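You operate a simulated robot arm through the tools that you are given. There is no shell and no other tool. Be economical: measure what you need, move in short steps, check, and stop when the job is done.

Carry out the task below with a simulated two-armed robot. There is one attempt and no reset: what you move stays moved.

TASK
Wipe up the spill on the top of the wrapping table with the grey rag there and put it back.

It is judged by the outcome, as a careful person would: the job done as asked, and still so three seconds after it is handed in. It fails if anything else is knocked over, pushed out of place, dropped, spilled or broken.

THE ROBOT
Two 7-joint arms with two-finger parallel grippers on one trunk, on a base that drives. Base frame: it is fixed to the floor where the robot stands at the start and does not move with it; the origin is under the middle of the robot, x ahead of it, y to its left, z up; the surface under the hand at the start is at about z = 720. Readings come in mm, degrees, newtons and seconds.
The left shoulder is at the start at [-99, 119, 800], the right one opposite. With the tool pointing down near the work surface each hand reaches from about 160 to 580 mm from the robot's upright axis, wherever it stands, measured 20 degrees to its own side. Payload 3.43 kg a hand.
Tool frame (each hand has its own): the origin (TCP) lies between the finger pads and is the grasp point; the fingertips stand 30 mm ahead of it; z points along the fingers, y is the line along which they close. Largest opening 94 mm; finger width 28, thickness 10; the body of the gripper, 50 by 96 mm, starts 55 mm behind the TCP.
Orientation is that of the tool frame in the base frame, as a unit quaternion [x, y, z, w]. With the fingers straight down and closing along the base's y, the tool's x points along the base's -x, its y along +y and its z along -z.

THE INTERFACE
- The arms move only by the tool nudge_tool. It takes "left_commands", "right_commands" or both (then of equal length, played together; a hand with none holds still); each is a list of rows, each an object of numbers (a shift or turn left out is 0, a gripper value left out holds the last): "gripper": the finger opening in mm, from 0 to 94; "dx", "dy", "dz": the shift along the tool's x, y, z in units of 20 mm (1.0 is 20 mm); "ax", "ay", "az": the turn, a rotation vector about the tool's x, y, z in units of 8 degrees (1.0 is 8 degrees). In form: [{"gripper": .., "dx": .., "dy": .., "dz": .., "ax": .., "ay": .., "az": ..}, ...]. A call has 1 to 10 rows; each row shifts and turns the commanded pose from where the row before left it, along the tool's axes as they then stand. A call with a number of a shift or a turn outside -1 to 1 is refused whole. A row lasts 0.2 s, in which the tool goes at most 50 mm and 8.6 degrees; a call with a longer step from one row to the next is refused whole, and so is a gripper value outside its range. Where a pose cannot be reached the arm comes as near as it can. A force on the tool above 40 N (or 10 N above the force at the start of the call, whichever is more), or a blocked arm, ends the call early, and 0.2 s more pass. Each finger travels about 153 mm/s and halts on what it meets, pressing with about 24 N; the grip force reading is that of the motor and also rises with nothing between the fingers. The clock runs only during rows and for 0.2 s after the last one: add rows that do not move to give the fingers time. The reply holds the time, the measured pose of the TCP, the force on the tool along the base axes, the opening and the grip force, in the units named above and with some noise, with the torque about the TCP (base axes, N m) and any sound that the robot's microphone picked up, and new pictures: "show" is both (left out), scene, wrist or none (wrist: the cameras of the hands that moved).
- Cameras (640 x 400 px; columns grow to the right, rows downward): "scene" is now at [24.9, 23.3, 1501.2]; the picture's right is [0.33, -0.94, 0.00], its down [-0.77, -0.27, -0.58] and it looks along [0.54, 0.19, -0.82] (base axes); focal length 294 px, centre (320, 200). "left" rides on the left gripper at [76, -14, -102] in its tool frame; the picture's right is [0.18, 0.98, 0.00], its down [-0.75, 0.14, -0.64] and it looks along [-0.63, 0.12, 0.77] (tool axes); focal length 243 px, centre (320, 200). "right" rides on the right gripper at [76, 14, -103] in its tool frame; the picture's right is [-0.18, 0.98, 0.00], its down [-0.75, -0.14, -0.64] and it looks along [-0.63, -0.12, 0.77] (tool axes); focal length 243 px, centre (320, 200). There is no depth. A picture from a camera that has moved, and an enlarged one, comes with that camera's place and axes in the base frame and with its lens.
- slide_trunk(by): slides the trunk up (or, below 0, down) by that many mm; the arms and the scene camera ride with it, the base frame stays. It gives what a move gives, with no picture.
- steer(legs): drives the robot by 1 to 6 legs, each [ahead, left, turn to the left] in mm, mm and degrees, along the robot's own axes; the way and the turn of a leg run together, so that a leg with both is an arc; at most 1500 mm and 180 degrees a leg. The arms and the cameras ride along, it lands a little off, and it stops where it bumps. It gives what a move gives, and a new picture of the scene camera.
- head_to(pan, tilt): turns the head with the scene camera to pan (to the left, within 143 degrees either way) and tilt (down, from -29 to 69), counted from straight ahead of the robot. It gives what a move gives, and a new picture of the scene camera.
- zoom(camera, box): a new picture of the part [left, top, right, bottom] of that camera's present view, enlarged. It takes no simulated time.
- sign_off(): hands the job in; it is judged then, once.

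Go step by step. Nothing tells you exact positions but the pictures and the camera data: compare them with the known pose of the tool, close in by small moves and look again before you grip or let go. The budget is 120 turns and 260 pictures, counting those below and the enlarged ones. Unless the task says otherwise, let go and move clear before handing in, and close with one line.

The tools are called as a command line: name --argument value ..., lists and objects as JSON in quotes. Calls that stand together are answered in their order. nudge_tool: Moves the arms, as the interface text tells. Its arguments: {"type":"object","properties":{"left_commands":{"type":"array","items":{"type":"object","properties":{"gripper":{"type":"number"},"dx":{"type":"number"},"dy":{"type":"number"},"dz":{"type":"number"},"ax":{"type":"number"},"ay":{"type":"number"},"az":{"type":"number"}}}},"right_commands":{"type":"array","items":{"type":"object","properties":{"gripper":{"type":"number"},"dx":{"type":"number"},"dy":{"type":"number"},"dz":{"type":"number"},"ax":{"type":"number"},"ay":{"type":"number"},"az":{"type":"number"}}}},"show":{"type":"string","enum":["both","scene","wrist","none"]}},"required":[]} The other tools are called the same way: slide_trunk (by) slides the trunk up or down; steer (legs) drives the base; head_to (pan, tilt) turns the head that bears the scene camera; zoom (camera, box) takes an enlarged picture of a part of a camera's view; sign_off () hands the job in.

At the start:

```text
clock: 0.0
left_eef_pos: [358.6, 237.7, 958.2]
left_ee_rot: [0.0, 1.0, -0.001, 0.0]
left_ft_force: [0.3, 0.9, 0.5]
left_ft_torque: [-0.02, 0.02, 0.0]
left_finger_gap: 94.1
left_grasp_force: 0.1
right_eef_pos: [296.8, -28.7, 943.4]
right_ee_rot: [0.0, 1.0, 0.0, 0.001]
right_ft_force: [0.3, -1.0, 0.0]
right_ft_torque: [-0.02, 0.02, -0.01]
right_finger_gap: 94.1
right_grasp_force: 0.1
trunk travel left (down, up): [-225.0, 110.0]
robot x, y, heading: [-2.9, 2.2, 0.1]
head pan, tilt: [19.4, 54.8]
```

scene: 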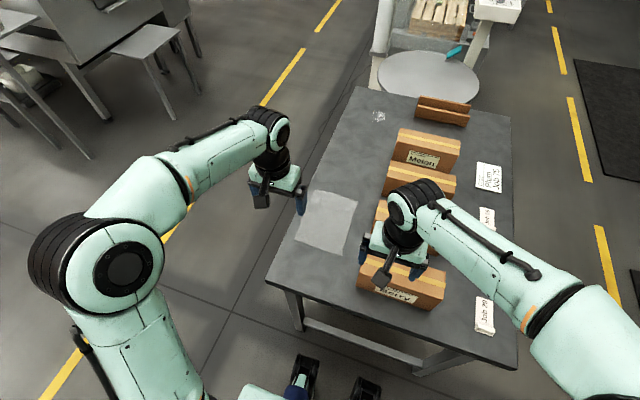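
right: 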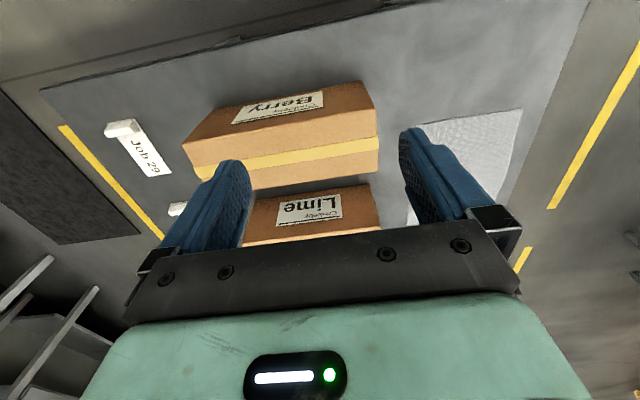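
left: 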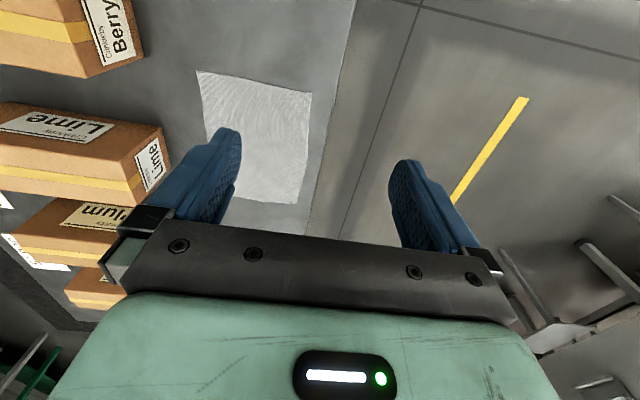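

I see the table with boxes, a grey rag at the near left, and a possible shiny spill at the far left. I'll zoom in on both.

zoom --camera "scene" --box '[330, 80, 490, 180]'

zoom --camera "scene" --box '[260, 160, 420, 260]'

```text
4.00 times, centred on (410, 130) of scene
camera zoom: at [24.9, 23.3, 1501.2], right [0.33, -0.94, 0.0], down [-0.77, -0.27, -0.58], along [0.54, 0.19, -0.82], focal length 1175 px, centre (-40, 480)
```

zoom: 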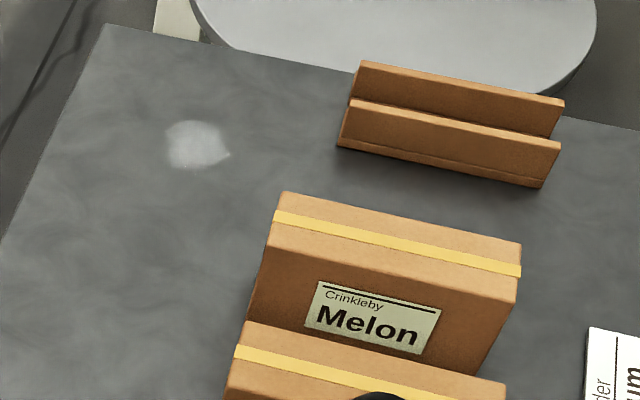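

```text
4.00 times, centred on (340, 210) of scene
camera zoom: at [24.9, 23.3, 1501.2], right [0.33, -0.94, 0.0], down [-0.77, -0.27, -0.58], along [0.54, 0.19, -0.82], focal length 1175 px, centre (240, 160)
```

zoom: 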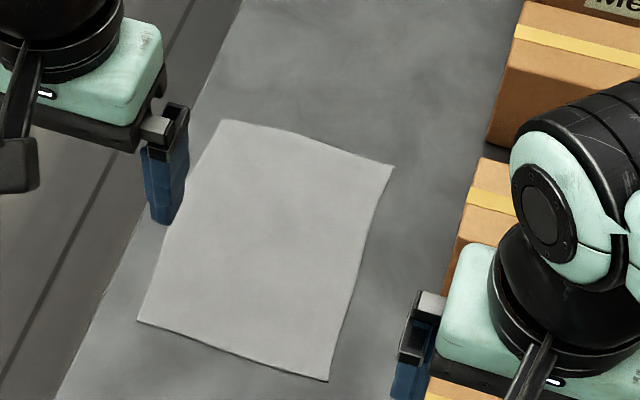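

The spill is about (1010, 115) on the table. The rag spans about x 377–573, y 82–228, and the table's left edge is at y≈256. I'll stand on the left side of the table facing it, so that driving sideways carries the hand from the rag to the spill. First I'll check the floor on that side.

head_to --pan 60 --tilt 45

```text
clock: 1.1
left_eef_pos: [357.9, 237.4, 958.4]
left_ee_rot: [0.0, 1.0, 0.0, -0.001]
left_ft_force: [-1.0, 0.3, -0.3]
left_ft_torque: [0.01, -0.01, 0.04]
left_finger_gap: 94.0
left_grasp_force: 0.0
right_eef_pos: [296.1, -28.2, 943.2]
right_ee_rot: [0.001, 1.0, 0.0, 0.0]
right_ft_force: [-0.2, 0.5, -0.5]
right_ft_torque: [0.0, 0.03, 0.0]
right_finger_gap: 93.9
right_grasp_force: 0.1
trunk travel left (down, up): [-225.0, 110.0]
robot x, y, heading: [2.6, 3.2, -0.1]
head pan, tilt: [60.0, 45.0]
camera scene: at [-2.6, 69.7, 1514.3], right [0.87, -0.5, 0.0], down [-0.35, -0.61, -0.71], along [0.35, 0.61, -0.71], focal length 294 px, centre (320, 200)
```

scene: 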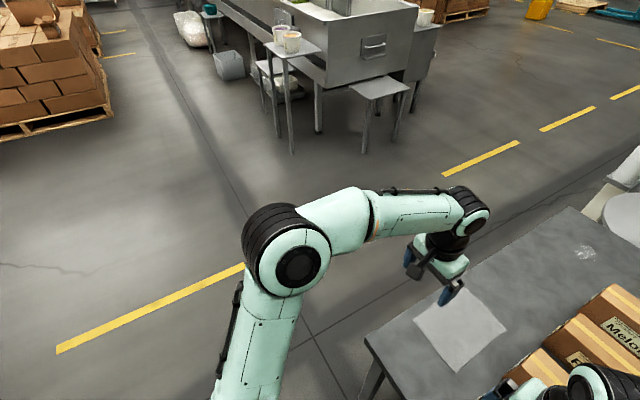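

The floor to the left is clear for about 1.9 m. I'll drive left, turn to face the table, and slide along beside the rag.

steer --legs '[[0, 620, 0], [0, 0, -90], [0, 345, 0]]'

head_to --pan 15 --tilt 55

```text
clock: 14.0
left_eef_pos: [581.2, 244.1, 958.0]
left_ee_rot: [0.712, 0.702, 0.0, 0.0]
left_ft_force: [-0.2, 0.5, 0.4]
left_ft_torque: [0.02, -0.02, -0.01]
left_finger_gap: 94.3
left_grasp_force: 0.1
right_eef_pos: [316.5, 308.8, 944.7]
right_ee_rot: [0.712, 0.702, 0.0, 0.0]
right_ft_force: [-0.2, 0.4, 0.0]
right_ft_torque: [0.03, 0.02, 0.01]
right_finger_gap: 94.1
right_grasp_force: 0.1
trunk travel left (down, up): [-225.0, 110.0]
robot x, y, heading: [346.9, 603.6, -90.7]
head pan, tilt: [60.0, 45.0]
camera scene: at [418.7, 605.6, 1514.3], right [-0.51, -0.86, 0.0], down [-0.61, 0.36, -0.71], along [0.61, -0.36, -0.71], focal length 294 px, centre (320, 200)
```

scene: 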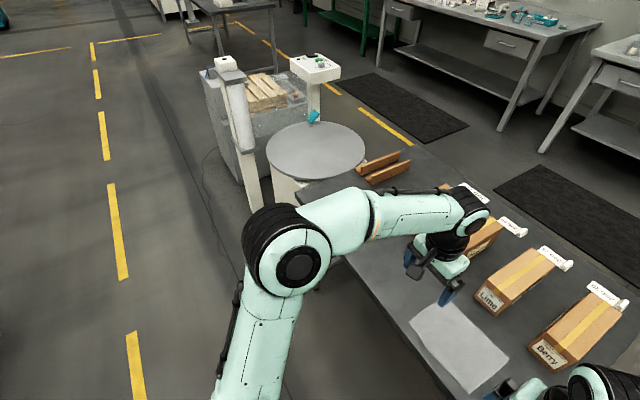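

```text
clock: 15.1
left_eef_pos: [581.2, 244.3, 958.0]
left_ee_rot: [0.712, 0.703, 0.0, 0.0]
left_ft_force: [0.3, 0.2, 0.8]
left_ft_torque: [-0.02, 0.01, -0.02]
left_finger_gap: 93.8
left_grasp_force: 0.1
right_eef_pos: [315.4, 309.8, 942.6]
right_ee_rot: [0.712, 0.702, 0.0, 0.0]
right_ft_force: [0.1, 0.5, 0.4]
right_ft_torque: [-0.01, -0.01, 0.01]
right_finger_gap: 93.8
right_grasp_force: 0.0
trunk travel left (down, up): [-225.0, 110.0]
robot x, y, heading: [347.7, 609.1, -90.5]
head pan, tilt: [15.0, 55.0]
camera scene: at [366.4, 577.4, 1500.9], right [-0.97, -0.25, 0.0], down [-0.2, 0.79, -0.57], along [0.14, -0.56, -0.82], focal length 294 px, centre (320, 200)
```

scene: 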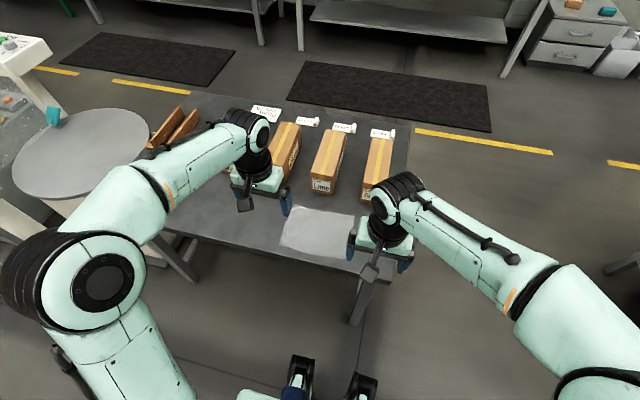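

The robot now stands beside the table facing it. I'll bring the left hand above the rag centre and look closely.

nudge_tool --left_commands '[{"dx": -0.9, "dy": -1}, {"dx": -0.9, "dy": -1}, {"dx": -0.9, "dy": -1}, {"dx": -0.9, "dy": -1, "dz": 1}, {"dx": -0.9, "dy": -1, "dz": 1}, {"dy": -0.3, "dz": 1}, {"dz": 1}, {}]'

```text
clock: 16.9
left_eef_pos: [474.7, 157.8, 875.7]
left_ee_rot: [0.711, 0.703, 0.0, 0.0]
left_ft_force: [0.2, 0.3, -0.6]
left_ft_torque: [-0.03, 0.0, 0.01]
left_finger_gap: 94.0
left_grasp_force: 0.1
right_eef_pos: [316.1, 310.7, 943.7]
right_ee_rot: [0.712, 0.702, 0.0, 0.001]
right_ft_force: [-0.6, -0.1, 0.7]
right_ft_torque: [0.01, -0.03, -0.01]
right_finger_gap: 93.9
right_grasp_force: 0.0
trunk travel left (down, up): [-225.0, 110.0]
robot x, y, heading: [346.2, 605.4, -91.0]
head pan, tilt: [15.0, 55.0]
camera scene: at [366.3, 577.5, 1500.9], right [-0.97, -0.25, 0.0], down [-0.2, 0.79, -0.57], along [0.14, -0.56, -0.82], focal length 294 px, centre (320, 200)
camera left: at [461.5, 233.8, 979.5], right [0.99, 0.17, 0.0], down [0.13, -0.75, 0.64], along [0.11, -0.63, -0.77], focal length 243 px, centre (320, 200)
```

scene: 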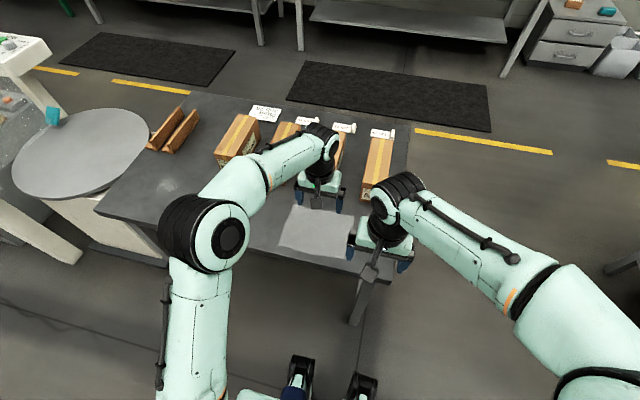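
left: 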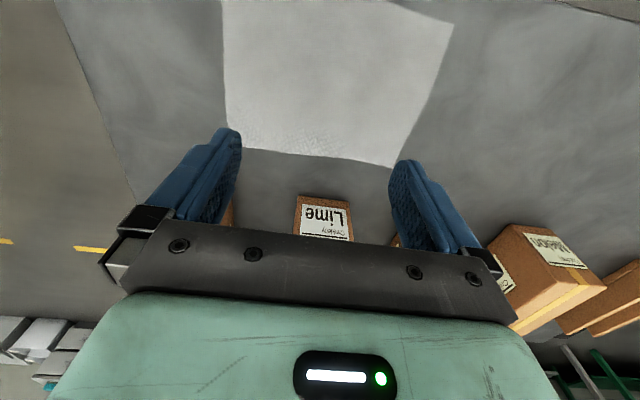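

The hand is over the rag centre, and the rag corners from the wrist camera agree with my estimate. I'll descend until just above the table.

nudge_tool --left_commands '[{"gripper": 70, "dz": 1}, {"dz": 1}, {"dz": 1}, {"dz": 1}, {"dz": 1}, {"dz": 0.5}, {}]'

```text
clock: 18.5
left_eef_pos: [474.4, 153.4, 768.2]
left_ee_rot: [0.712, 0.702, 0.001, 0.0]
left_ft_force: [0.5, 0.6, -0.4]
left_ft_torque: [-0.02, 0.01, 0.02]
left_finger_gap: 69.9
left_grasp_force: 0.0
right_eef_pos: [316.0, 309.2, 943.2]
right_ee_rot: [0.712, 0.702, 0.0, 0.0]
right_ft_force: [-0.6, -0.2, 0.2]
right_ft_torque: [0.02, -0.02, 0.0]
right_finger_gap: 94.2
right_grasp_force: 0.0
trunk travel left (down, up): [-225.0, 110.0]
robot x, y, heading: [352.7, 608.2, -91.2]
head pan, tilt: [15.0, 55.0]
camera scene: at [366.3, 577.4, 1500.9], right [-0.97, -0.25, 0.0], down [-0.2, 0.79, -0.57], along [0.14, -0.56, -0.82], focal length 294 px, centre (320, 200)
camera left: at [461.1, 232.1, 871.0], right [0.99, 0.17, 0.0], down [0.13, -0.76, 0.64], along [0.11, -0.63, -0.77], focal length 243 px, centre (320, 200)
```

scene: 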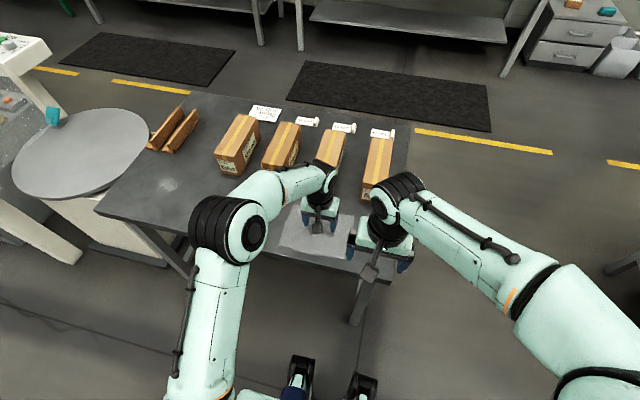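
left: 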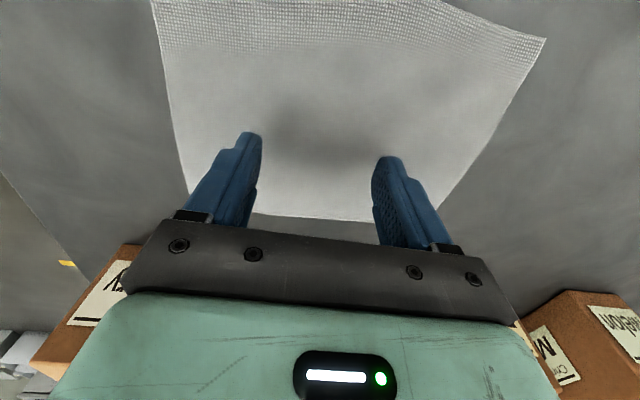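

The tips are about 18 mm above the table. I'll lower slowly to touch.

nudge_tool --left_commands '[{"dz": 0.3}, {"dz": 0.2}, {"dz": 0.15}, {"dz": 0.15}, {}]' --show "wrist"

```text
clock: 19.7
left_eef_pos: [473.1, 153.9, 750.8]
left_ee_rot: [0.712, 0.702, 0.0, 0.0]
left_ft_force: [-1.5, 0.1, 0.7]
left_ft_torque: [0.01, 0.0, 0.02]
left_finger_gap: 70.3
left_grasp_force: 0.1
right_eef_pos: [315.8, 308.5, 944.9]
right_ee_rot: [0.712, 0.702, 0.0, -0.001]
right_ft_force: [-0.9, 0.9, 0.0]
right_ft_torque: [0.03, -0.01, 0.01]
right_finger_gap: 93.9
right_grasp_force: 0.0
trunk travel left (down, up): [-225.0, 110.0]
robot x, y, heading: [345.2, 607.5, -90.9]
head pan, tilt: [15.0, 55.0]
camera left: at [460.9, 232.0, 854.6], right [0.99, 0.17, 0.0], down [0.13, -0.76, 0.64], along [0.11, -0.63, -0.77], focal length 243 px, centre (320, 200)
```

left: 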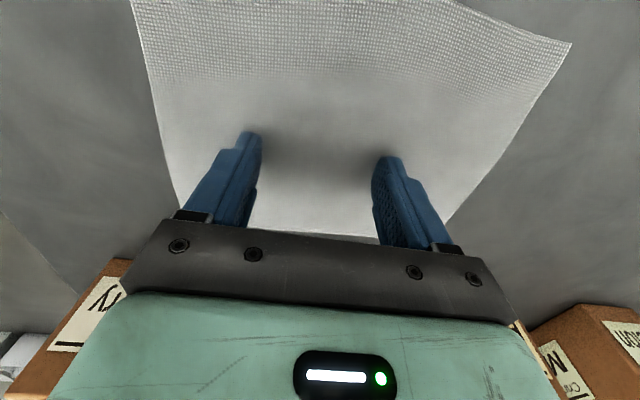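

nudge_tool --left_commands '[{"dz": 0.15}, {"dz": 0.15}, {}]' --show "none"

```text
clock: 20.5
left_eef_pos: [473.5, 152.5, 752.3]
left_ee_rot: [0.712, 0.702, -0.005, 0.003]
left_ft_force: [0.1, 1.5, 13.7]
left_ft_torque: [0.17, -0.42, 0.02]
left_finger_gap: 70.3
left_grasp_force: 0.2
right_eef_pos: [316.3, 308.5, 942.2]
right_ee_rot: [0.712, 0.702, 0.0, 0.0]
right_ft_force: [0.7, -0.1, 0.0]
right_ft_torque: [-0.03, -0.01, 0.0]
right_finger_gap: 93.9
right_grasp_force: 0.0
trunk travel left (down, up): [-225.0, 110.0]
robot x, y, heading: [352.1, 605.5, -90.9]
head pan, tilt: [15.0, 55.0]
stopped in row 3 (left hand): the force on the tool passed its limit at 42 N (the readings are from after the stop); the commanded pose is now the measured one
```

The hand is touching the rag at TCP z≈751. I'll now close the fingers while pressing lightly.

nudge_tool --left_commands '[{"gripper": 40}, {"gripper": 15}, {"gripper": 0}, {}, {}, {}]' --show "both"

```text
clock: 21.9
left_eef_pos: [473.1, 153.4, 751.3]
left_ee_rot: [0.712, 0.702, -0.005, 0.003]
left_ft_force: [-1.5, -4.1, 25.1]
left_ft_torque: [0.15, 0.03, 0.01]
left_finger_gap: 3.2
left_grasp_force: 24.1
right_eef_pos: [315.7, 309.7, 944.6]
right_ee_rot: [0.712, 0.702, -0.001, 0.001]
right_ft_force: [-0.8, -1.0, 0.0]
right_ft_torque: [0.0, 0.02, -0.01]
right_finger_gap: 94.1
right_grasp_force: 0.2
trunk travel left (down, up): [-225.0, 110.0]
robot x, y, heading: [347.3, 606.8, -90.8]
head pan, tilt: [15.0, 55.0]
camera scene: at [365.7, 578.9, 1501.0], right [-0.97, -0.25, 0.0], down [-0.2, 0.79, -0.57], along [0.14, -0.56, -0.82], focal length 294 px, centre (320, 200)
camera left: at [460.6, 231.7, 853.4], right [0.99, 0.17, 0.0], down [0.13, -0.75, 0.65], along [0.11, -0.64, -0.76], focal length 243 px, centre (320, 200)
```

scene: 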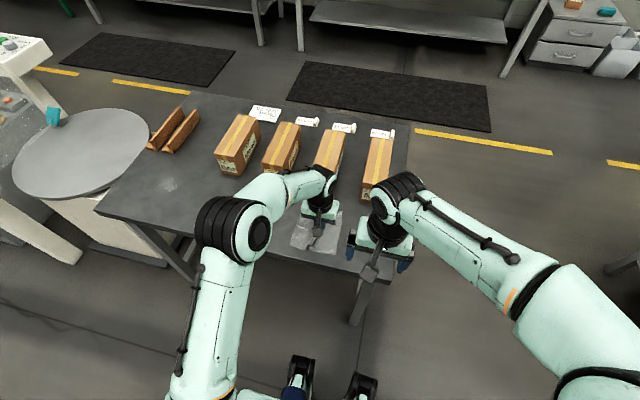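
left: 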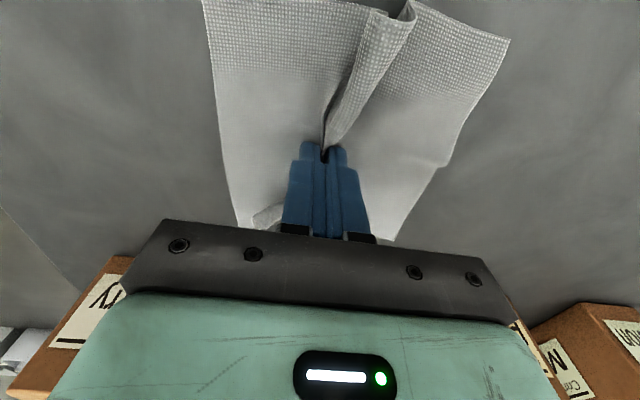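

The rag is a real cloth and is gathered between the fingers (gap 3.2 mm). I'll lift it slowly.

nudge_tool --left_commands '[{"dz": -0.4}, {"dz": -0.5}, {"dz": -0.6}, {"dz": -0.7}, {"dz": -0.8}, {"dz": -0.8}, {"dz": -0.8}, {"dz": -0.8}, {"dz": -0.8}, {}]'

```text
clock: 24.1
left_eef_pos: [473.1, 154.6, 873.3]
left_ee_rot: [0.712, 0.702, -0.004, 0.002]
left_ft_force: [-0.1, -0.5, 0.0]
left_ft_torque: [-0.02, -0.01, 0.01]
left_finger_gap: 3.2
left_grasp_force: 24.1
right_eef_pos: [317.2, 309.9, 943.5]
right_ee_rot: [0.712, 0.702, 0.0, 0.0]
right_ft_force: [0.5, 0.1, 0.2]
right_ft_torque: [0.05, -0.01, 0.0]
right_finger_gap: 94.2
right_grasp_force: 0.0
trunk travel left (down, up): [-225.0, 110.0]
robot x, y, heading: [350.5, 605.4, -91.0]
head pan, tilt: [15.0, 55.0]
camera scene: at [366.4, 577.4, 1500.9], right [-0.97, -0.25, 0.0], down [-0.2, 0.79, -0.57], along [0.14, -0.56, -0.82], focal length 294 px, centre (320, 200)
camera left: at [461.6, 232.8, 975.8], right [0.99, 0.17, 0.0], down [0.13, -0.75, 0.65], along [0.11, -0.64, -0.76], focal length 243 px, centre (320, 200)
```

scene: 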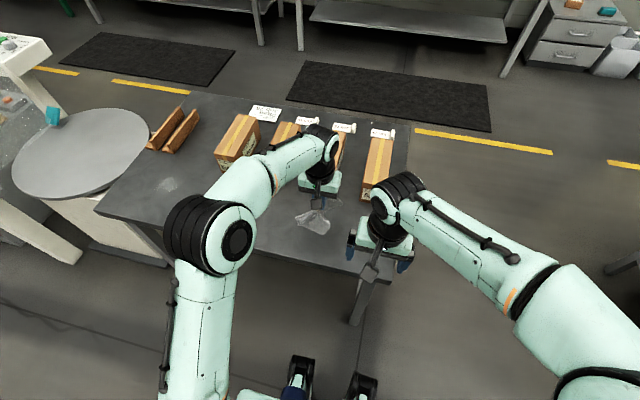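
left: 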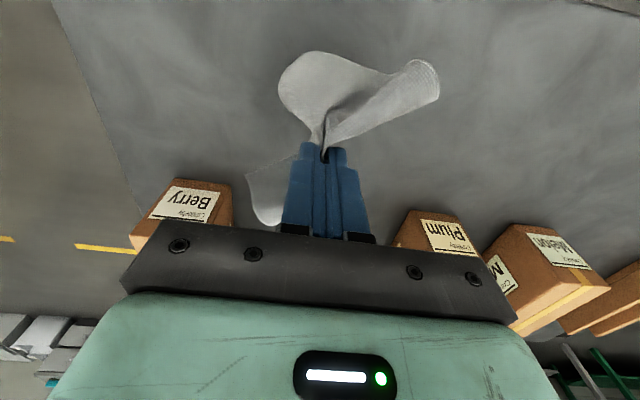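

The rag is held clear of the table. The second view also puts the spill at about (1007, 116), so I'll drive 530 mm to the left.

steer --legs '[[0, 530, 0.8]]'

zoom --camera "left" --box '[0, 0, 640, 400]'

```text
clock: 29.3
left_eef_pos: [1020.4, 157.0, 872.4]
left_ee_rot: [0.703, 0.711, -0.003, 0.002]
left_ft_force: [-0.4, -0.6, 0.1]
left_ft_torque: [0.01, 0.01, -0.01]
left_finger_gap: 3.4
left_grasp_force: 23.7
right_eef_pos: [858.0, 306.7, 944.5]
right_ee_rot: [0.704, 0.71, 0.0, 0.0]
right_ft_force: [0.2, -0.2, 0.2]
right_ft_torque: [0.03, 0.0, 0.01]
right_finger_gap: 93.9
right_grasp_force: 0.1
trunk travel left (down, up): [-225.0, 110.0]
robot x, y, heading: [883.3, 607.0, -89.6]
head pan, tilt: [15.0, 55.0]
camera scene: at [902.5, 577.1, 1500.9], right [-0.96, -0.27, 0.0], down [-0.22, 0.79, -0.57], along [0.15, -0.55, -0.82], focal length 294 px, centre (320, 200)
```

scene: 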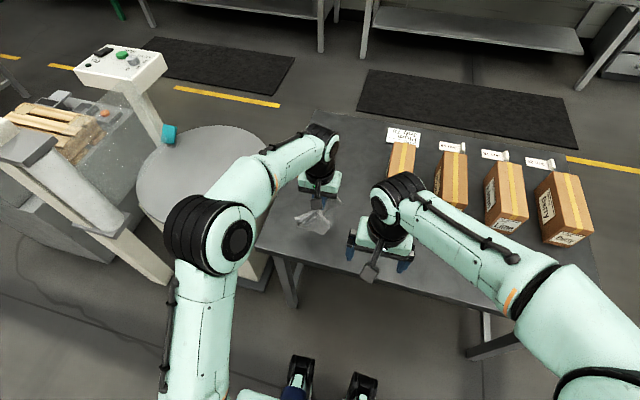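

```text
1.00 times, centred on (320, 200) of left (not enlarged: the box is as wide or as high as the picture)
camera zoom: at [1005.9, 234.9, 975.5], right [0.98, 0.19, 0.0], down [0.15, -0.75, 0.65], along [0.12, -0.64, -0.76], focal length 243 px, centre (320, 200)
```

zoom: 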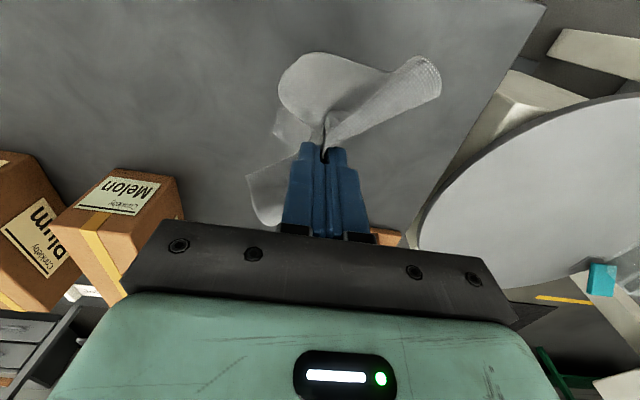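

The hand is at (1020, 157), just on the near side of the spill. I'll lower the rag onto the table there, then scrub across.

nudge_tool --left_commands '[{"dz": 1}, {"dz": 1}, {"dz": 1}, {"dz": 1}, {"dz": 0.8}, {"dz": 0.5}, {"dz": 0.2}, {}]'

```text
clock: 31.1
left_eef_pos: [1019.7, 155.7, 763.3]
left_ee_rot: [0.704, 0.711, -0.004, 0.002]
left_ft_force: [0.0, -0.1, -0.2]
left_ft_torque: [0.0, -0.01, 0.01]
left_finger_gap: 3.2
left_grasp_force: 23.8
right_eef_pos: [859.0, 306.3, 945.2]
right_ee_rot: [0.703, 0.711, 0.0, 0.0]
right_ft_force: [0.4, -0.1, 0.4]
right_ft_torque: [0.02, 0.0, 0.01]
right_finger_gap: 94.1
right_grasp_force: 0.0
trunk travel left (down, up): [-225.0, 110.0]
robot x, y, heading: [885.6, 609.7, -89.4]
head pan, tilt: [15.0, 55.0]
camera scene: at [902.4, 577.1, 1500.9], right [-0.96, -0.27, 0.0], down [-0.22, 0.79, -0.57], along [0.15, -0.55, -0.82], focal length 294 px, centre (320, 200)
camera left: at [1005.6, 233.4, 866.3], right [0.98, 0.19, 0.0], down [0.15, -0.75, 0.65], along [0.12, -0.64, -0.76], focal length 243 px, centre (320, 200)
```

scene: 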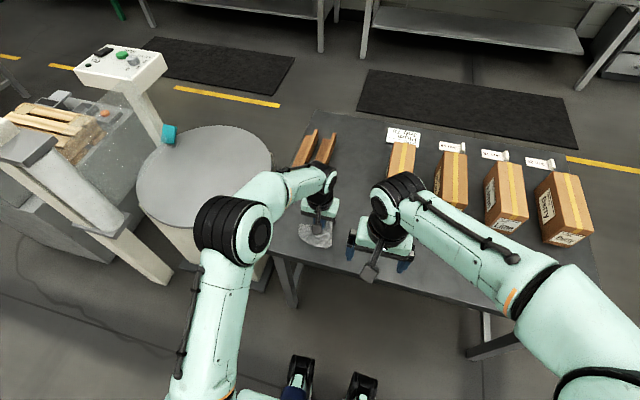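
left: 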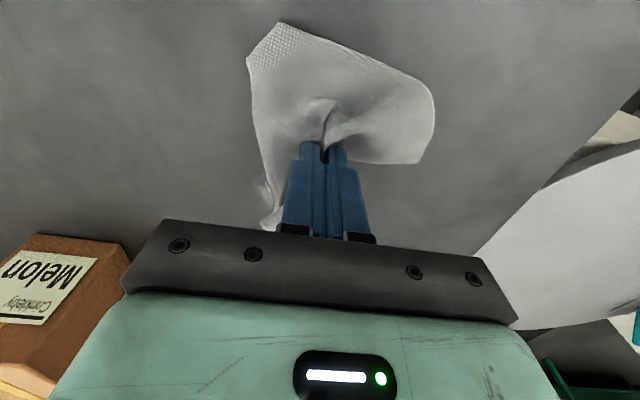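

The rag has spread on the table beside the spill. I'll press lightly and wipe in strokes over the area.

nudge_tool --left_commands '[{"dz": 0.4}, {"dx": -1}, {"dx": -1}, {"dx": -1}, {"dx": -1}, {"dy": -0.9}, {"dx": 1}, {"dx": 1}, {"dx": 1}, {"dx": 1}]'

```text
clock: 33.3
left_eef_pos: [1002.6, 155.8, 757.8]
left_ee_rot: [0.704, 0.711, -0.003, 0.002]
left_ft_force: [0.3, -1.0, 1.4]
left_ft_torque: [-0.03, -0.02, -0.01]
left_finger_gap: 3.3
left_grasp_force: 23.9
right_eef_pos: [858.1, 306.6, 944.0]
right_ee_rot: [0.703, 0.711, 0.0, 0.0]
right_ft_force: [-0.3, -0.4, 0.7]
right_ft_torque: [-0.01, 0.01, -0.04]
right_finger_gap: 94.3
right_grasp_force: 0.1
trunk travel left (down, up): [-225.0, 110.0]
robot x, y, heading: [885.3, 604.4, -89.5]
head pan, tilt: [15.0, 55.0]
camera scene: at [902.4, 577.5, 1500.9], right [-0.96, -0.27, 0.0], down [-0.22, 0.79, -0.57], along [0.15, -0.55, -0.82], focal length 294 px, centre (320, 200)
camera left: at [988.0, 234.5, 859.5], right [0.98, 0.19, 0.0], down [0.15, -0.75, 0.65], along [0.12, -0.64, -0.76], focal length 243 px, centre (320, 200)
```

scene: 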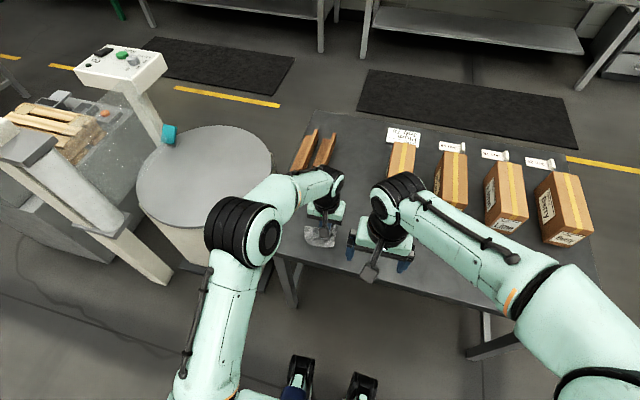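
left: 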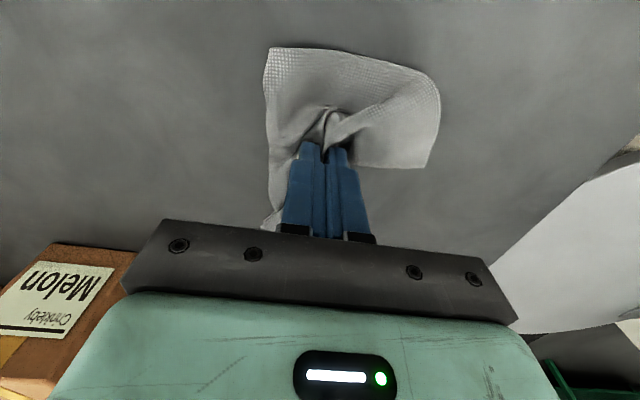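

The strokes go smoothly with light contact. I'll press a little more and cover more lines.

nudge_tool --left_commands '[{"dz": 0.2, "dy": -0.8}, {"dx": -1}, {"dx": -1}, {"dx": -1}, {"dx": -1}, {"dy": 0.8}, {"dx": 1}, {"dx": 1}, {"dx": 1}, {"dx": 1}]' --show "none"

nudge_tool --left_commands '[{"dy": 0.8}, {"dx": -1}, {"dx": -1}, {"dx": -1}, {"dx": -1}, {"dy": 0.9}, {"dx": 1}, {"dx": 1}, {"dx": 1}, {"dx": 1}]' --show "both"

```text
clock: 35.5
left_eef_pos: [1003.2, 156.5, 753.9]
left_ee_rot: [0.703, 0.711, -0.005, 0.004]
left_ft_force: [0.3, -5.1, 18.3]
left_ft_torque: [-0.11, -0.05, -0.02]
left_finger_gap: 3.3
left_grasp_force: 23.8
right_eef_pos: [859.6, 309.1, 944.3]
right_ee_rot: [0.703, 0.711, 0.0, 0.001]
right_ft_force: [0.5, -0.4, 0.0]
right_ft_torque: [0.0, -0.01, 0.02]
right_finger_gap: 94.1
right_grasp_force: 0.0
trunk travel left (down, up): [-225.0, 110.0]
robot x, y, heading: [881.7, 600.3, -89.4]
head pan, tilt: [15.0, 55.0]
```

```text
clock: 37.7
left_eef_pos: [1034.8, 154.1, 753.6]
left_ee_rot: [0.703, 0.711, -0.006, 0.005]
left_ft_force: [0.8, -7.0, 24.7]
left_ft_torque: [-0.14, -0.03, -0.02]
left_finger_gap: 3.0
left_grasp_force: 23.8
right_eef_pos: [858.4, 308.4, 944.4]
right_ee_rot: [0.704, 0.711, 0.0, 0.001]
right_ft_force: [-0.6, -0.3, 0.5]
right_ft_torque: [0.01, 0.0, 0.0]
right_finger_gap: 93.9
right_grasp_force: 0.2
trunk travel left (down, up): [-225.0, 110.0]
robot x, y, heading: [881.3, 603.0, -89.2]
head pan, tilt: [15.0, 55.0]
camera scene: at [901.8, 578.4, 1501.0], right [-0.96, -0.27, 0.0], down [-0.22, 0.79, -0.57], along [0.15, -0.55, -0.82], focal length 294 px, centre (320, 200)
camera left: at [1020.2, 233.2, 855.2], right [0.98, 0.2, 0.0], down [0.15, -0.74, 0.65], along [0.12, -0.64, -0.76], focal length 243 px, centre (320, 200)
```

scene: 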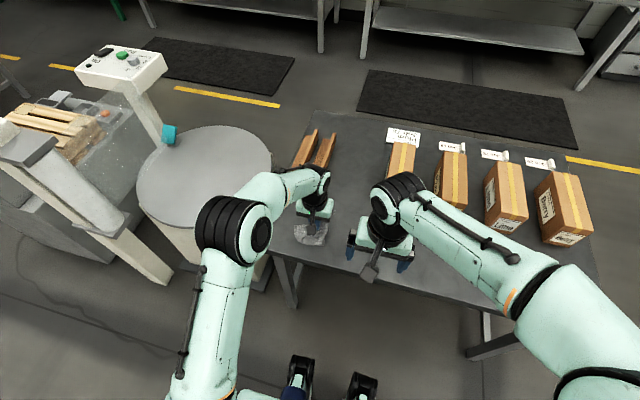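
left: 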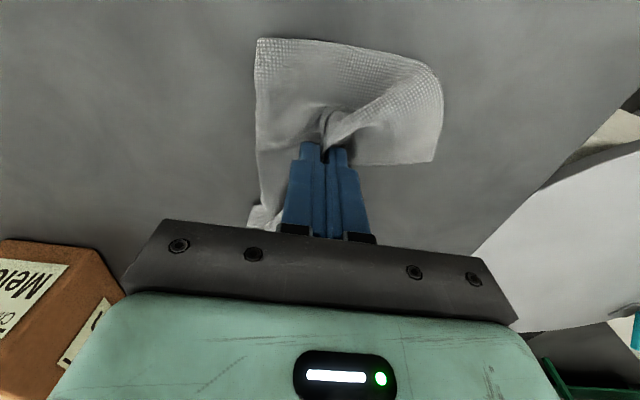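

Wiping is done with good contact. I'll lift and draw the hand back to inspect the spot.

nudge_tool --left_commands '[{"dz": -0.6}, {"dz": -0.8}, {"dz": -1}, {"dz": -1}, {"dz": -1}, {"dz": -1, "dx": 1}, {"dx": 1}, {"dx": 1}, {"dx": 1}, {}]'

```text
clock: 39.9
left_eef_pos: [1034.2, 238.5, 859.9]
left_ee_rot: [0.704, 0.711, -0.003, 0.003]
left_ft_force: [0.1, 0.3, 0.2]
left_ft_torque: [0.0, 0.0, 0.0]
left_finger_gap: 3.5
left_grasp_force: 23.8
right_eef_pos: [859.1, 307.9, 943.8]
right_ee_rot: [0.704, 0.711, 0.0, 0.0]
right_ft_force: [0.8, 0.0, 0.2]
right_ft_torque: [0.0, 0.0, -0.02]
right_finger_gap: 93.8
right_grasp_force: 0.0
trunk travel left (down, up): [-225.0, 110.0]
robot x, y, heading: [883.2, 604.9, -89.5]
head pan, tilt: [15.0, 55.0]
camera scene: at [902.3, 576.8, 1500.9], right [-0.96, -0.27, 0.0], down [-0.22, 0.79, -0.57], along [0.15, -0.55, -0.82], focal length 294 px, centre (320, 200)
camera left: at [1020.2, 315.1, 961.7], right [0.98, 0.19, 0.0], down [0.15, -0.75, 0.65], along [0.12, -0.64, -0.76], focal length 243 px, centre (320, 200)
```

scene: 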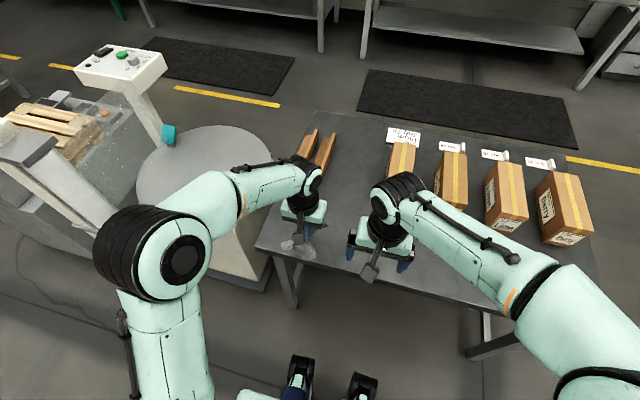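
left: 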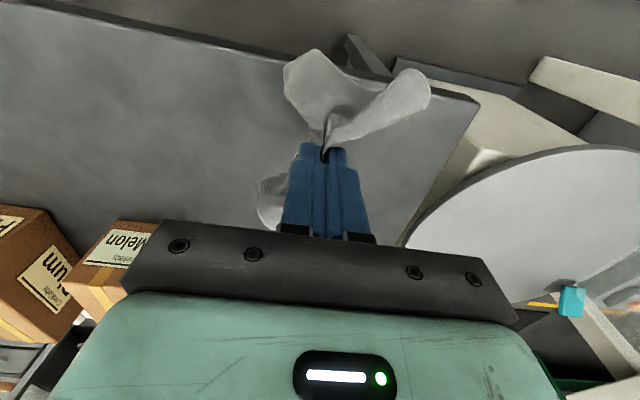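

The spill point should appear near (327, 219) in the scene view, so I'll zoom there.

zoom --camera "scene" --box '[260, 160, 420, 260]'

```text
4.00 times, centred on (340, 210) of scene
camera zoom: at [902.3, 576.8, 1500.9], right [-0.96, -0.27, 0.0], down [-0.22, 0.79, -0.57], along [0.15, -0.55, -0.82], focal length 1175 px, centre (240, 160)
```

zoom: 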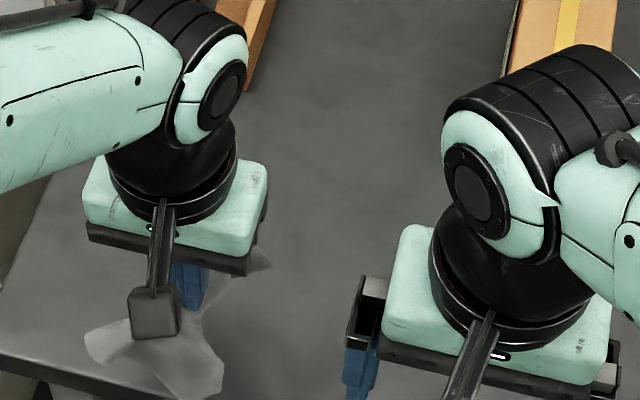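

The surface looks clean where the spill was. I'll drive back to the rag's place and check the spot again from there.

steer --legs '[[0, -540, -0.8]]'

zoom --camera "scene" --box '[90, 130, 250, 230]'

```text
clock: 45.2
left_eef_pos: [484.9, 233.9, 859.4]
left_ee_rot: [0.71, 0.704, -0.004, 0.002]
left_ft_force: [-0.7, -0.2, -0.1]
left_ft_torque: [-0.02, -0.01, 0.01]
left_finger_gap: 3.3
left_grasp_force: 23.8
right_eef_pos: [310.8, 306.9, 944.4]
right_ee_rot: [0.71, 0.704, 0.0, 0.0]
right_ft_force: [-0.1, 0.3, -0.6]
right_ft_torque: [-0.01, -0.02, 0.01]
right_finger_gap: 93.9
right_grasp_force: 0.1
trunk travel left (down, up): [-225.0, 110.0]
robot x, y, heading: [339.6, 603.6, -90.4]
head pan, tilt: [15.0, 55.0]
camera scene: at [359.5, 576.3, 1500.9], right [-0.97, -0.25, 0.0], down [-0.21, 0.79, -0.57], along [0.14, -0.56, -0.82], focal length 294 px, centre (320, 200)
```

scene: 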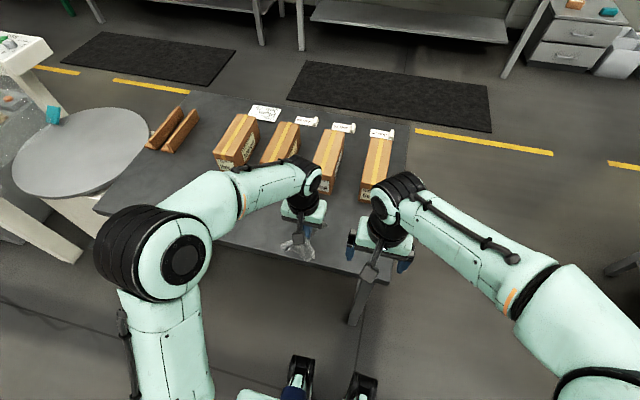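

```text
4.00 times, centred on (170, 180) of scene
camera zoom: at [359.5, 576.3, 1500.9], right [-0.97, -0.25, 0.0], down [-0.21, 0.79, -0.57], along [0.14, -0.56, -0.82], focal length 1175 px, centre (920, 280)
```

zoom: 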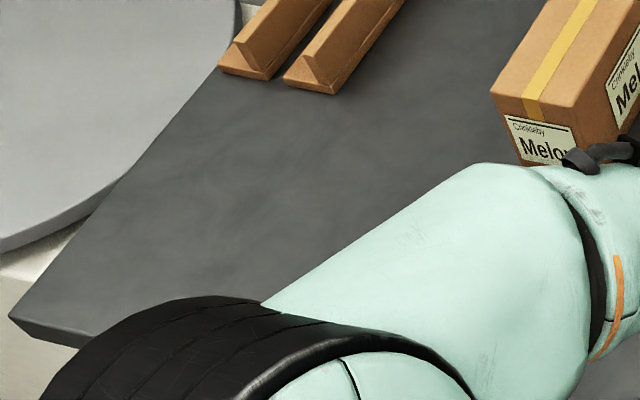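

The spill spot is clean. I'll bring the rag back over its original place and lower it.

nudge_tool --left_commands '[{"dx": -1, "dy": -0.6}, {"dx": -1}, {"dx": -1}, {"dx": -1}, {"dz": 1}, {"dz": 1}, {"dz": 1}, {"dz": 1}, {"dz": 0.8}, {}]'

```text
clock: 47.4
left_eef_pos: [473.4, 153.7, 762.7]
left_ee_rot: [0.71, 0.704, -0.003, 0.002]
left_ft_force: [-0.3, -0.5, 0.0]
left_ft_torque: [-0.02, 0.02, -0.02]
left_finger_gap: 3.4
left_grasp_force: 24.1
right_eef_pos: [311.0, 309.0, 942.8]
right_ee_rot: [0.71, 0.704, 0.0, 0.0]
right_ft_force: [-0.9, 0.3, -0.4]
right_ft_torque: [0.0, -0.01, -0.01]
right_finger_gap: 94.0
right_grasp_force: 0.1
trunk travel left (down, up): [-225.0, 110.0]
robot x, y, heading: [345.3, 602.1, -90.3]
head pan, tilt: [15.0, 55.0]
camera scene: at [359.6, 576.4, 1500.9], right [-0.97, -0.25, 0.0], down [-0.21, 0.79, -0.57], along [0.14, -0.56, -0.82], focal length 294 px, centre (320, 200)
camera left: at [459.7, 231.6, 864.7], right [0.98, 0.18, 0.0], down [0.14, -0.75, 0.65], along [0.11, -0.64, -0.76], focal length 243 px, centre (320, 200)
```

scene: 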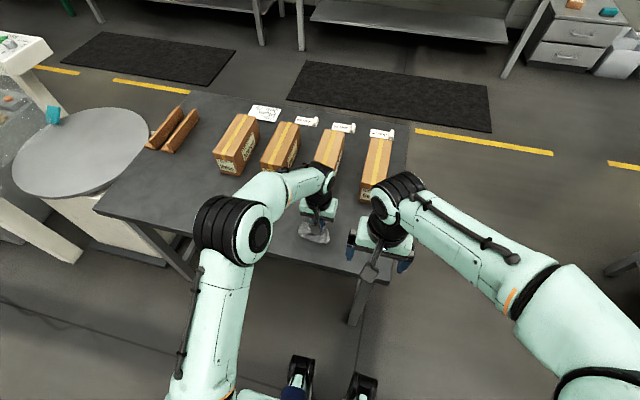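
left: 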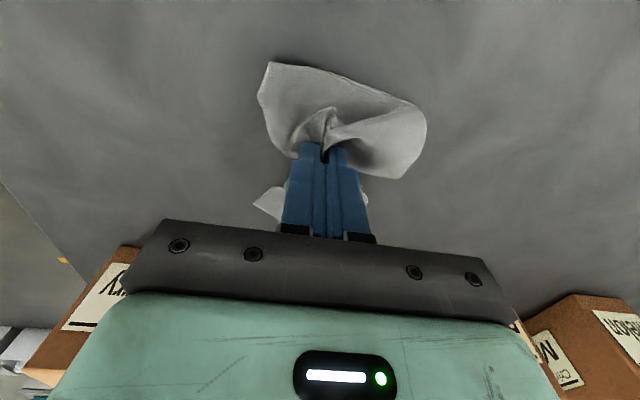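

The rag hangs over its original centre. I'll set it down and open the fingers slowly so that the fold opens back out.

nudge_tool --left_commands '[{"dz": 0.3}, {}, {"gripper": 10}, {"gripper": 25}, {"gripper": 40}, {"gripper": 55}, {"gripper": 70}, {}, {}]'

```text
clock: 49.4
left_eef_pos: [472.6, 152.5, 757.5]
left_ee_rot: [0.71, 0.704, -0.003, 0.003]
left_ft_force: [-0.5, -0.1, 0.3]
left_ft_torque: [0.01, -0.03, -0.03]
left_finger_gap: 70.0
left_grasp_force: 0.1
right_eef_pos: [311.0, 307.3, 943.9]
right_ee_rot: [0.71, 0.704, 0.0, 0.0]
right_ft_force: [0.2, -0.7, -0.2]
right_ft_torque: [0.0, -0.03, 0.0]
right_finger_gap: 93.8
right_grasp_force: 0.1
trunk travel left (down, up): [-225.0, 110.0]
robot x, y, heading: [341.9, 604.5, -90.5]
head pan, tilt: [15.0, 55.0]
camera scene: at [359.6, 576.3, 1500.9], right [-0.97, -0.25, 0.0], down [-0.21, 0.79, -0.57], along [0.14, -0.56, -0.82], focal length 294 px, centre (320, 200)
camera left: at [459.7, 231.4, 859.4], right [0.98, 0.18, 0.0], down [0.14, -0.75, 0.65], along [0.11, -0.64, -0.76], focal length 243 px, centre (320, 200)
```

scene: 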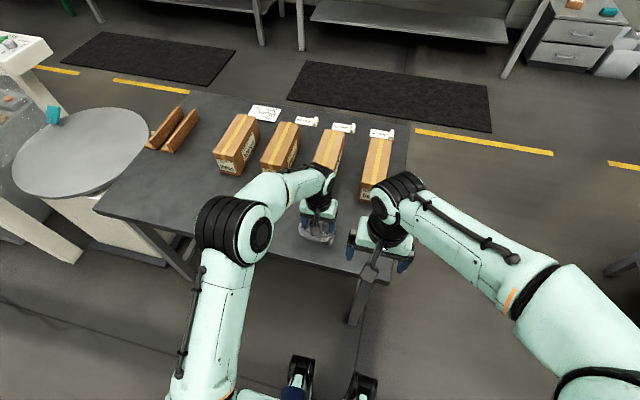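
left: 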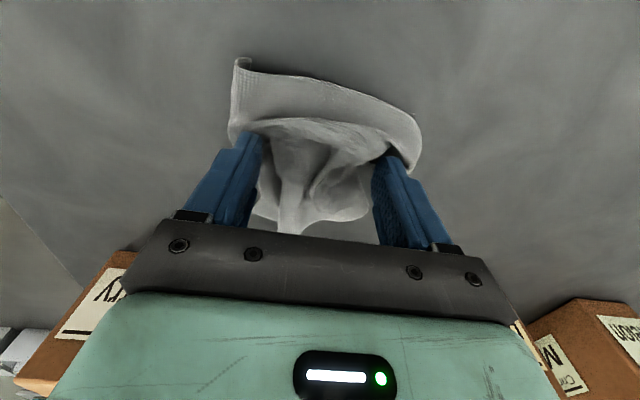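

Released. I'll lift straight up and look at how the rag lies.

nudge_tool --left_commands '[{"dz": -0.5}, {"dz": -0.8}, {"dz": -1}, {"dz": -1}, {"dz": -1}, {"dz": -1}, {"dx": 1}, {"dx": 1}, {"dx": 1}, {}]'

```text
clock: 51.6
left_eef_pos: [474.3, 214.5, 863.7]
left_ee_rot: [0.71, 0.704, -0.004, 0.003]
left_ft_force: [-0.4, -0.5, -0.3]
left_ft_torque: [0.01, 0.01, -0.01]
left_finger_gap: 69.7
left_grasp_force: 0.1
right_eef_pos: [311.2, 307.6, 943.8]
right_ee_rot: [0.71, 0.704, -0.001, 0.0]
right_ft_force: [0.1, 0.7, 0.0]
right_ft_torque: [0.0, -0.03, 0.02]
right_finger_gap: 93.9
right_grasp_force: 0.1
trunk travel left (down, up): [-225.0, 110.0]
robot x, y, heading: [345.1, 603.5, -90.4]
head pan, tilt: [15.0, 55.0]
camera scene: at [359.6, 576.0, 1500.9], right [-0.97, -0.25, 0.0], down [-0.21, 0.79, -0.57], along [0.14, -0.56, -0.82], focal length 294 px, centre (320, 200)
camera left: at [461.4, 292.5, 965.4], right [0.98, 0.18, 0.0], down [0.14, -0.75, 0.65], along [0.11, -0.64, -0.76], focal length 243 px, centre (320, 200)
```

scene: 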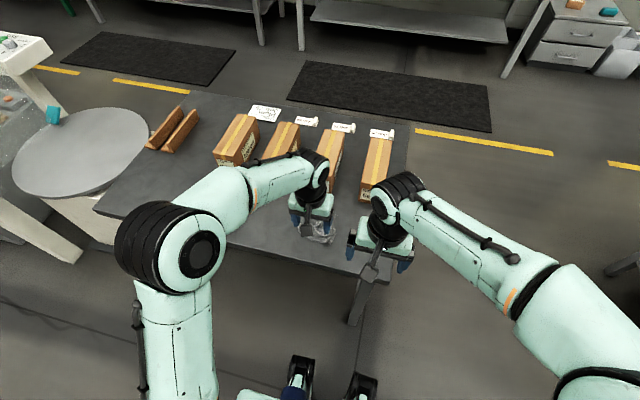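
left: 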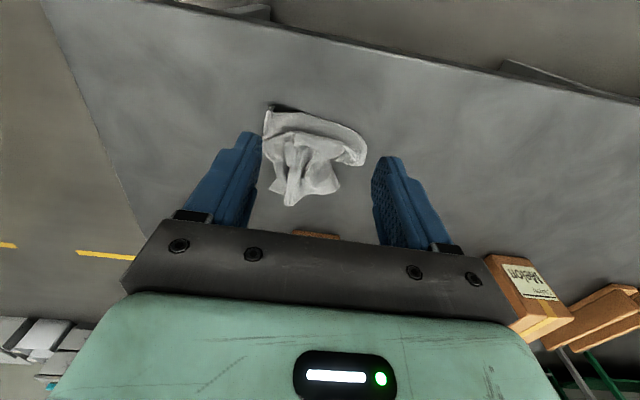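

The rag lies at about (475, 160), its original centre. I'll raise the hand clear and take a last look at the rag and the spill spot.

nudge_tool --left_commands '[{"dz": -1, "dx": 1}, {"dz": -1, "dx": 1}, {"dz": -1, "dx": 1}, {"dz": -1, "dx": 1}, {"dz": -1, "dx": 1}, {"dx": 1}, {"dx": 1}, {}]' --show "both"

zoom --camera "scene" --box '[100, 120, 420, 320]'

```text
clock: 53.4
left_eef_pos: [476.1, 354.7, 963.0]
left_ee_rot: [0.711, 0.703, -0.004, 0.002]
left_ft_force: [0.0, 0.6, -0.2]
left_ft_torque: [0.01, 0.01, -0.02]
left_finger_gap: 70.2
left_grasp_force: 0.1
right_eef_pos: [310.8, 306.8, 943.7]
right_ee_rot: [0.71, 0.704, 0.0, 0.0]
right_ft_force: [0.9, 0.2, 0.3]
right_ft_torque: [0.01, 0.02, -0.04]
right_finger_gap: 94.1
right_grasp_force: 0.1
trunk travel left (down, up): [-225.0, 110.0]
robot x, y, heading: [344.2, 605.5, -90.4]
head pan, tilt: [15.0, 55.0]
camera scene: at [359.6, 576.0, 1500.9], right [-0.97, -0.25, 0.0], down [-0.21, 0.79, -0.57], along [0.14, -0.56, -0.82], focal length 294 px, centre (320, 200)
camera left: at [462.0, 433.4, 1064.9], right [0.98, 0.18, 0.0], down [0.14, -0.75, 0.65], along [0.11, -0.64, -0.76], focal length 243 px, centre (320, 200)
```

scene: 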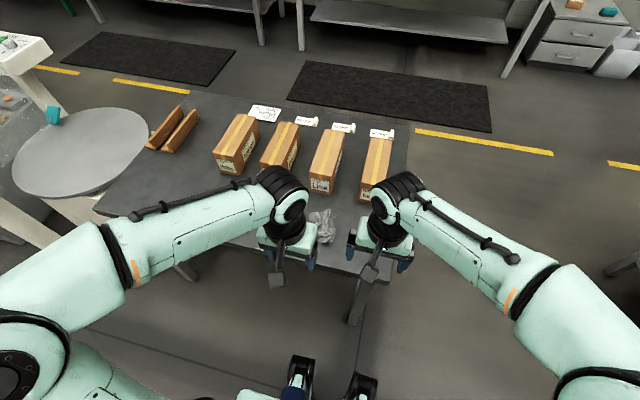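
left: 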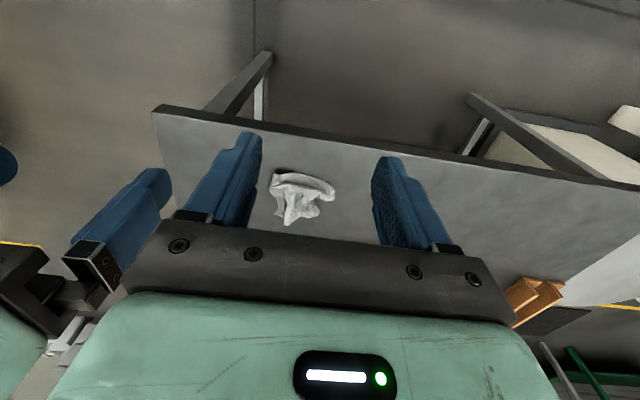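

```text
2.00 times, centred on (260, 220) of scene
camera zoom: at [359.6, 576.0, 1500.9], right [-0.97, -0.25, 0.0], down [-0.21, 0.79, -0.57], along [0.14, -0.56, -0.82], focal length 587 px, centre (440, 160)
```

zoom: 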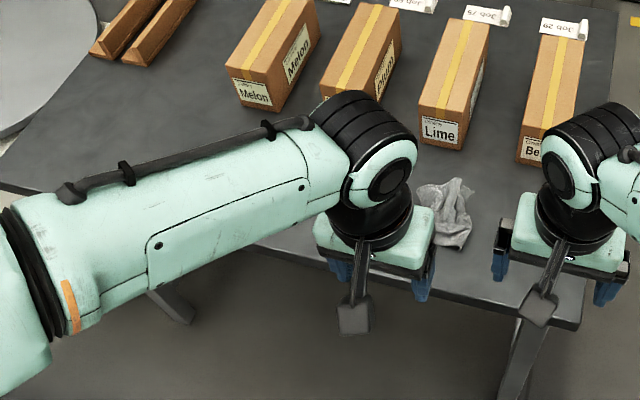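

The table is clean where the spill was, the boxes are undisturbed, and the rag is back in its place. I'm handing in.

sign_off

```text
The job is handed in.
```

I wiped up the spill and put the grey rag back at its original place. It is lying crumpled there, not spread flat as it was at first; nothing else on the table was disturbed.
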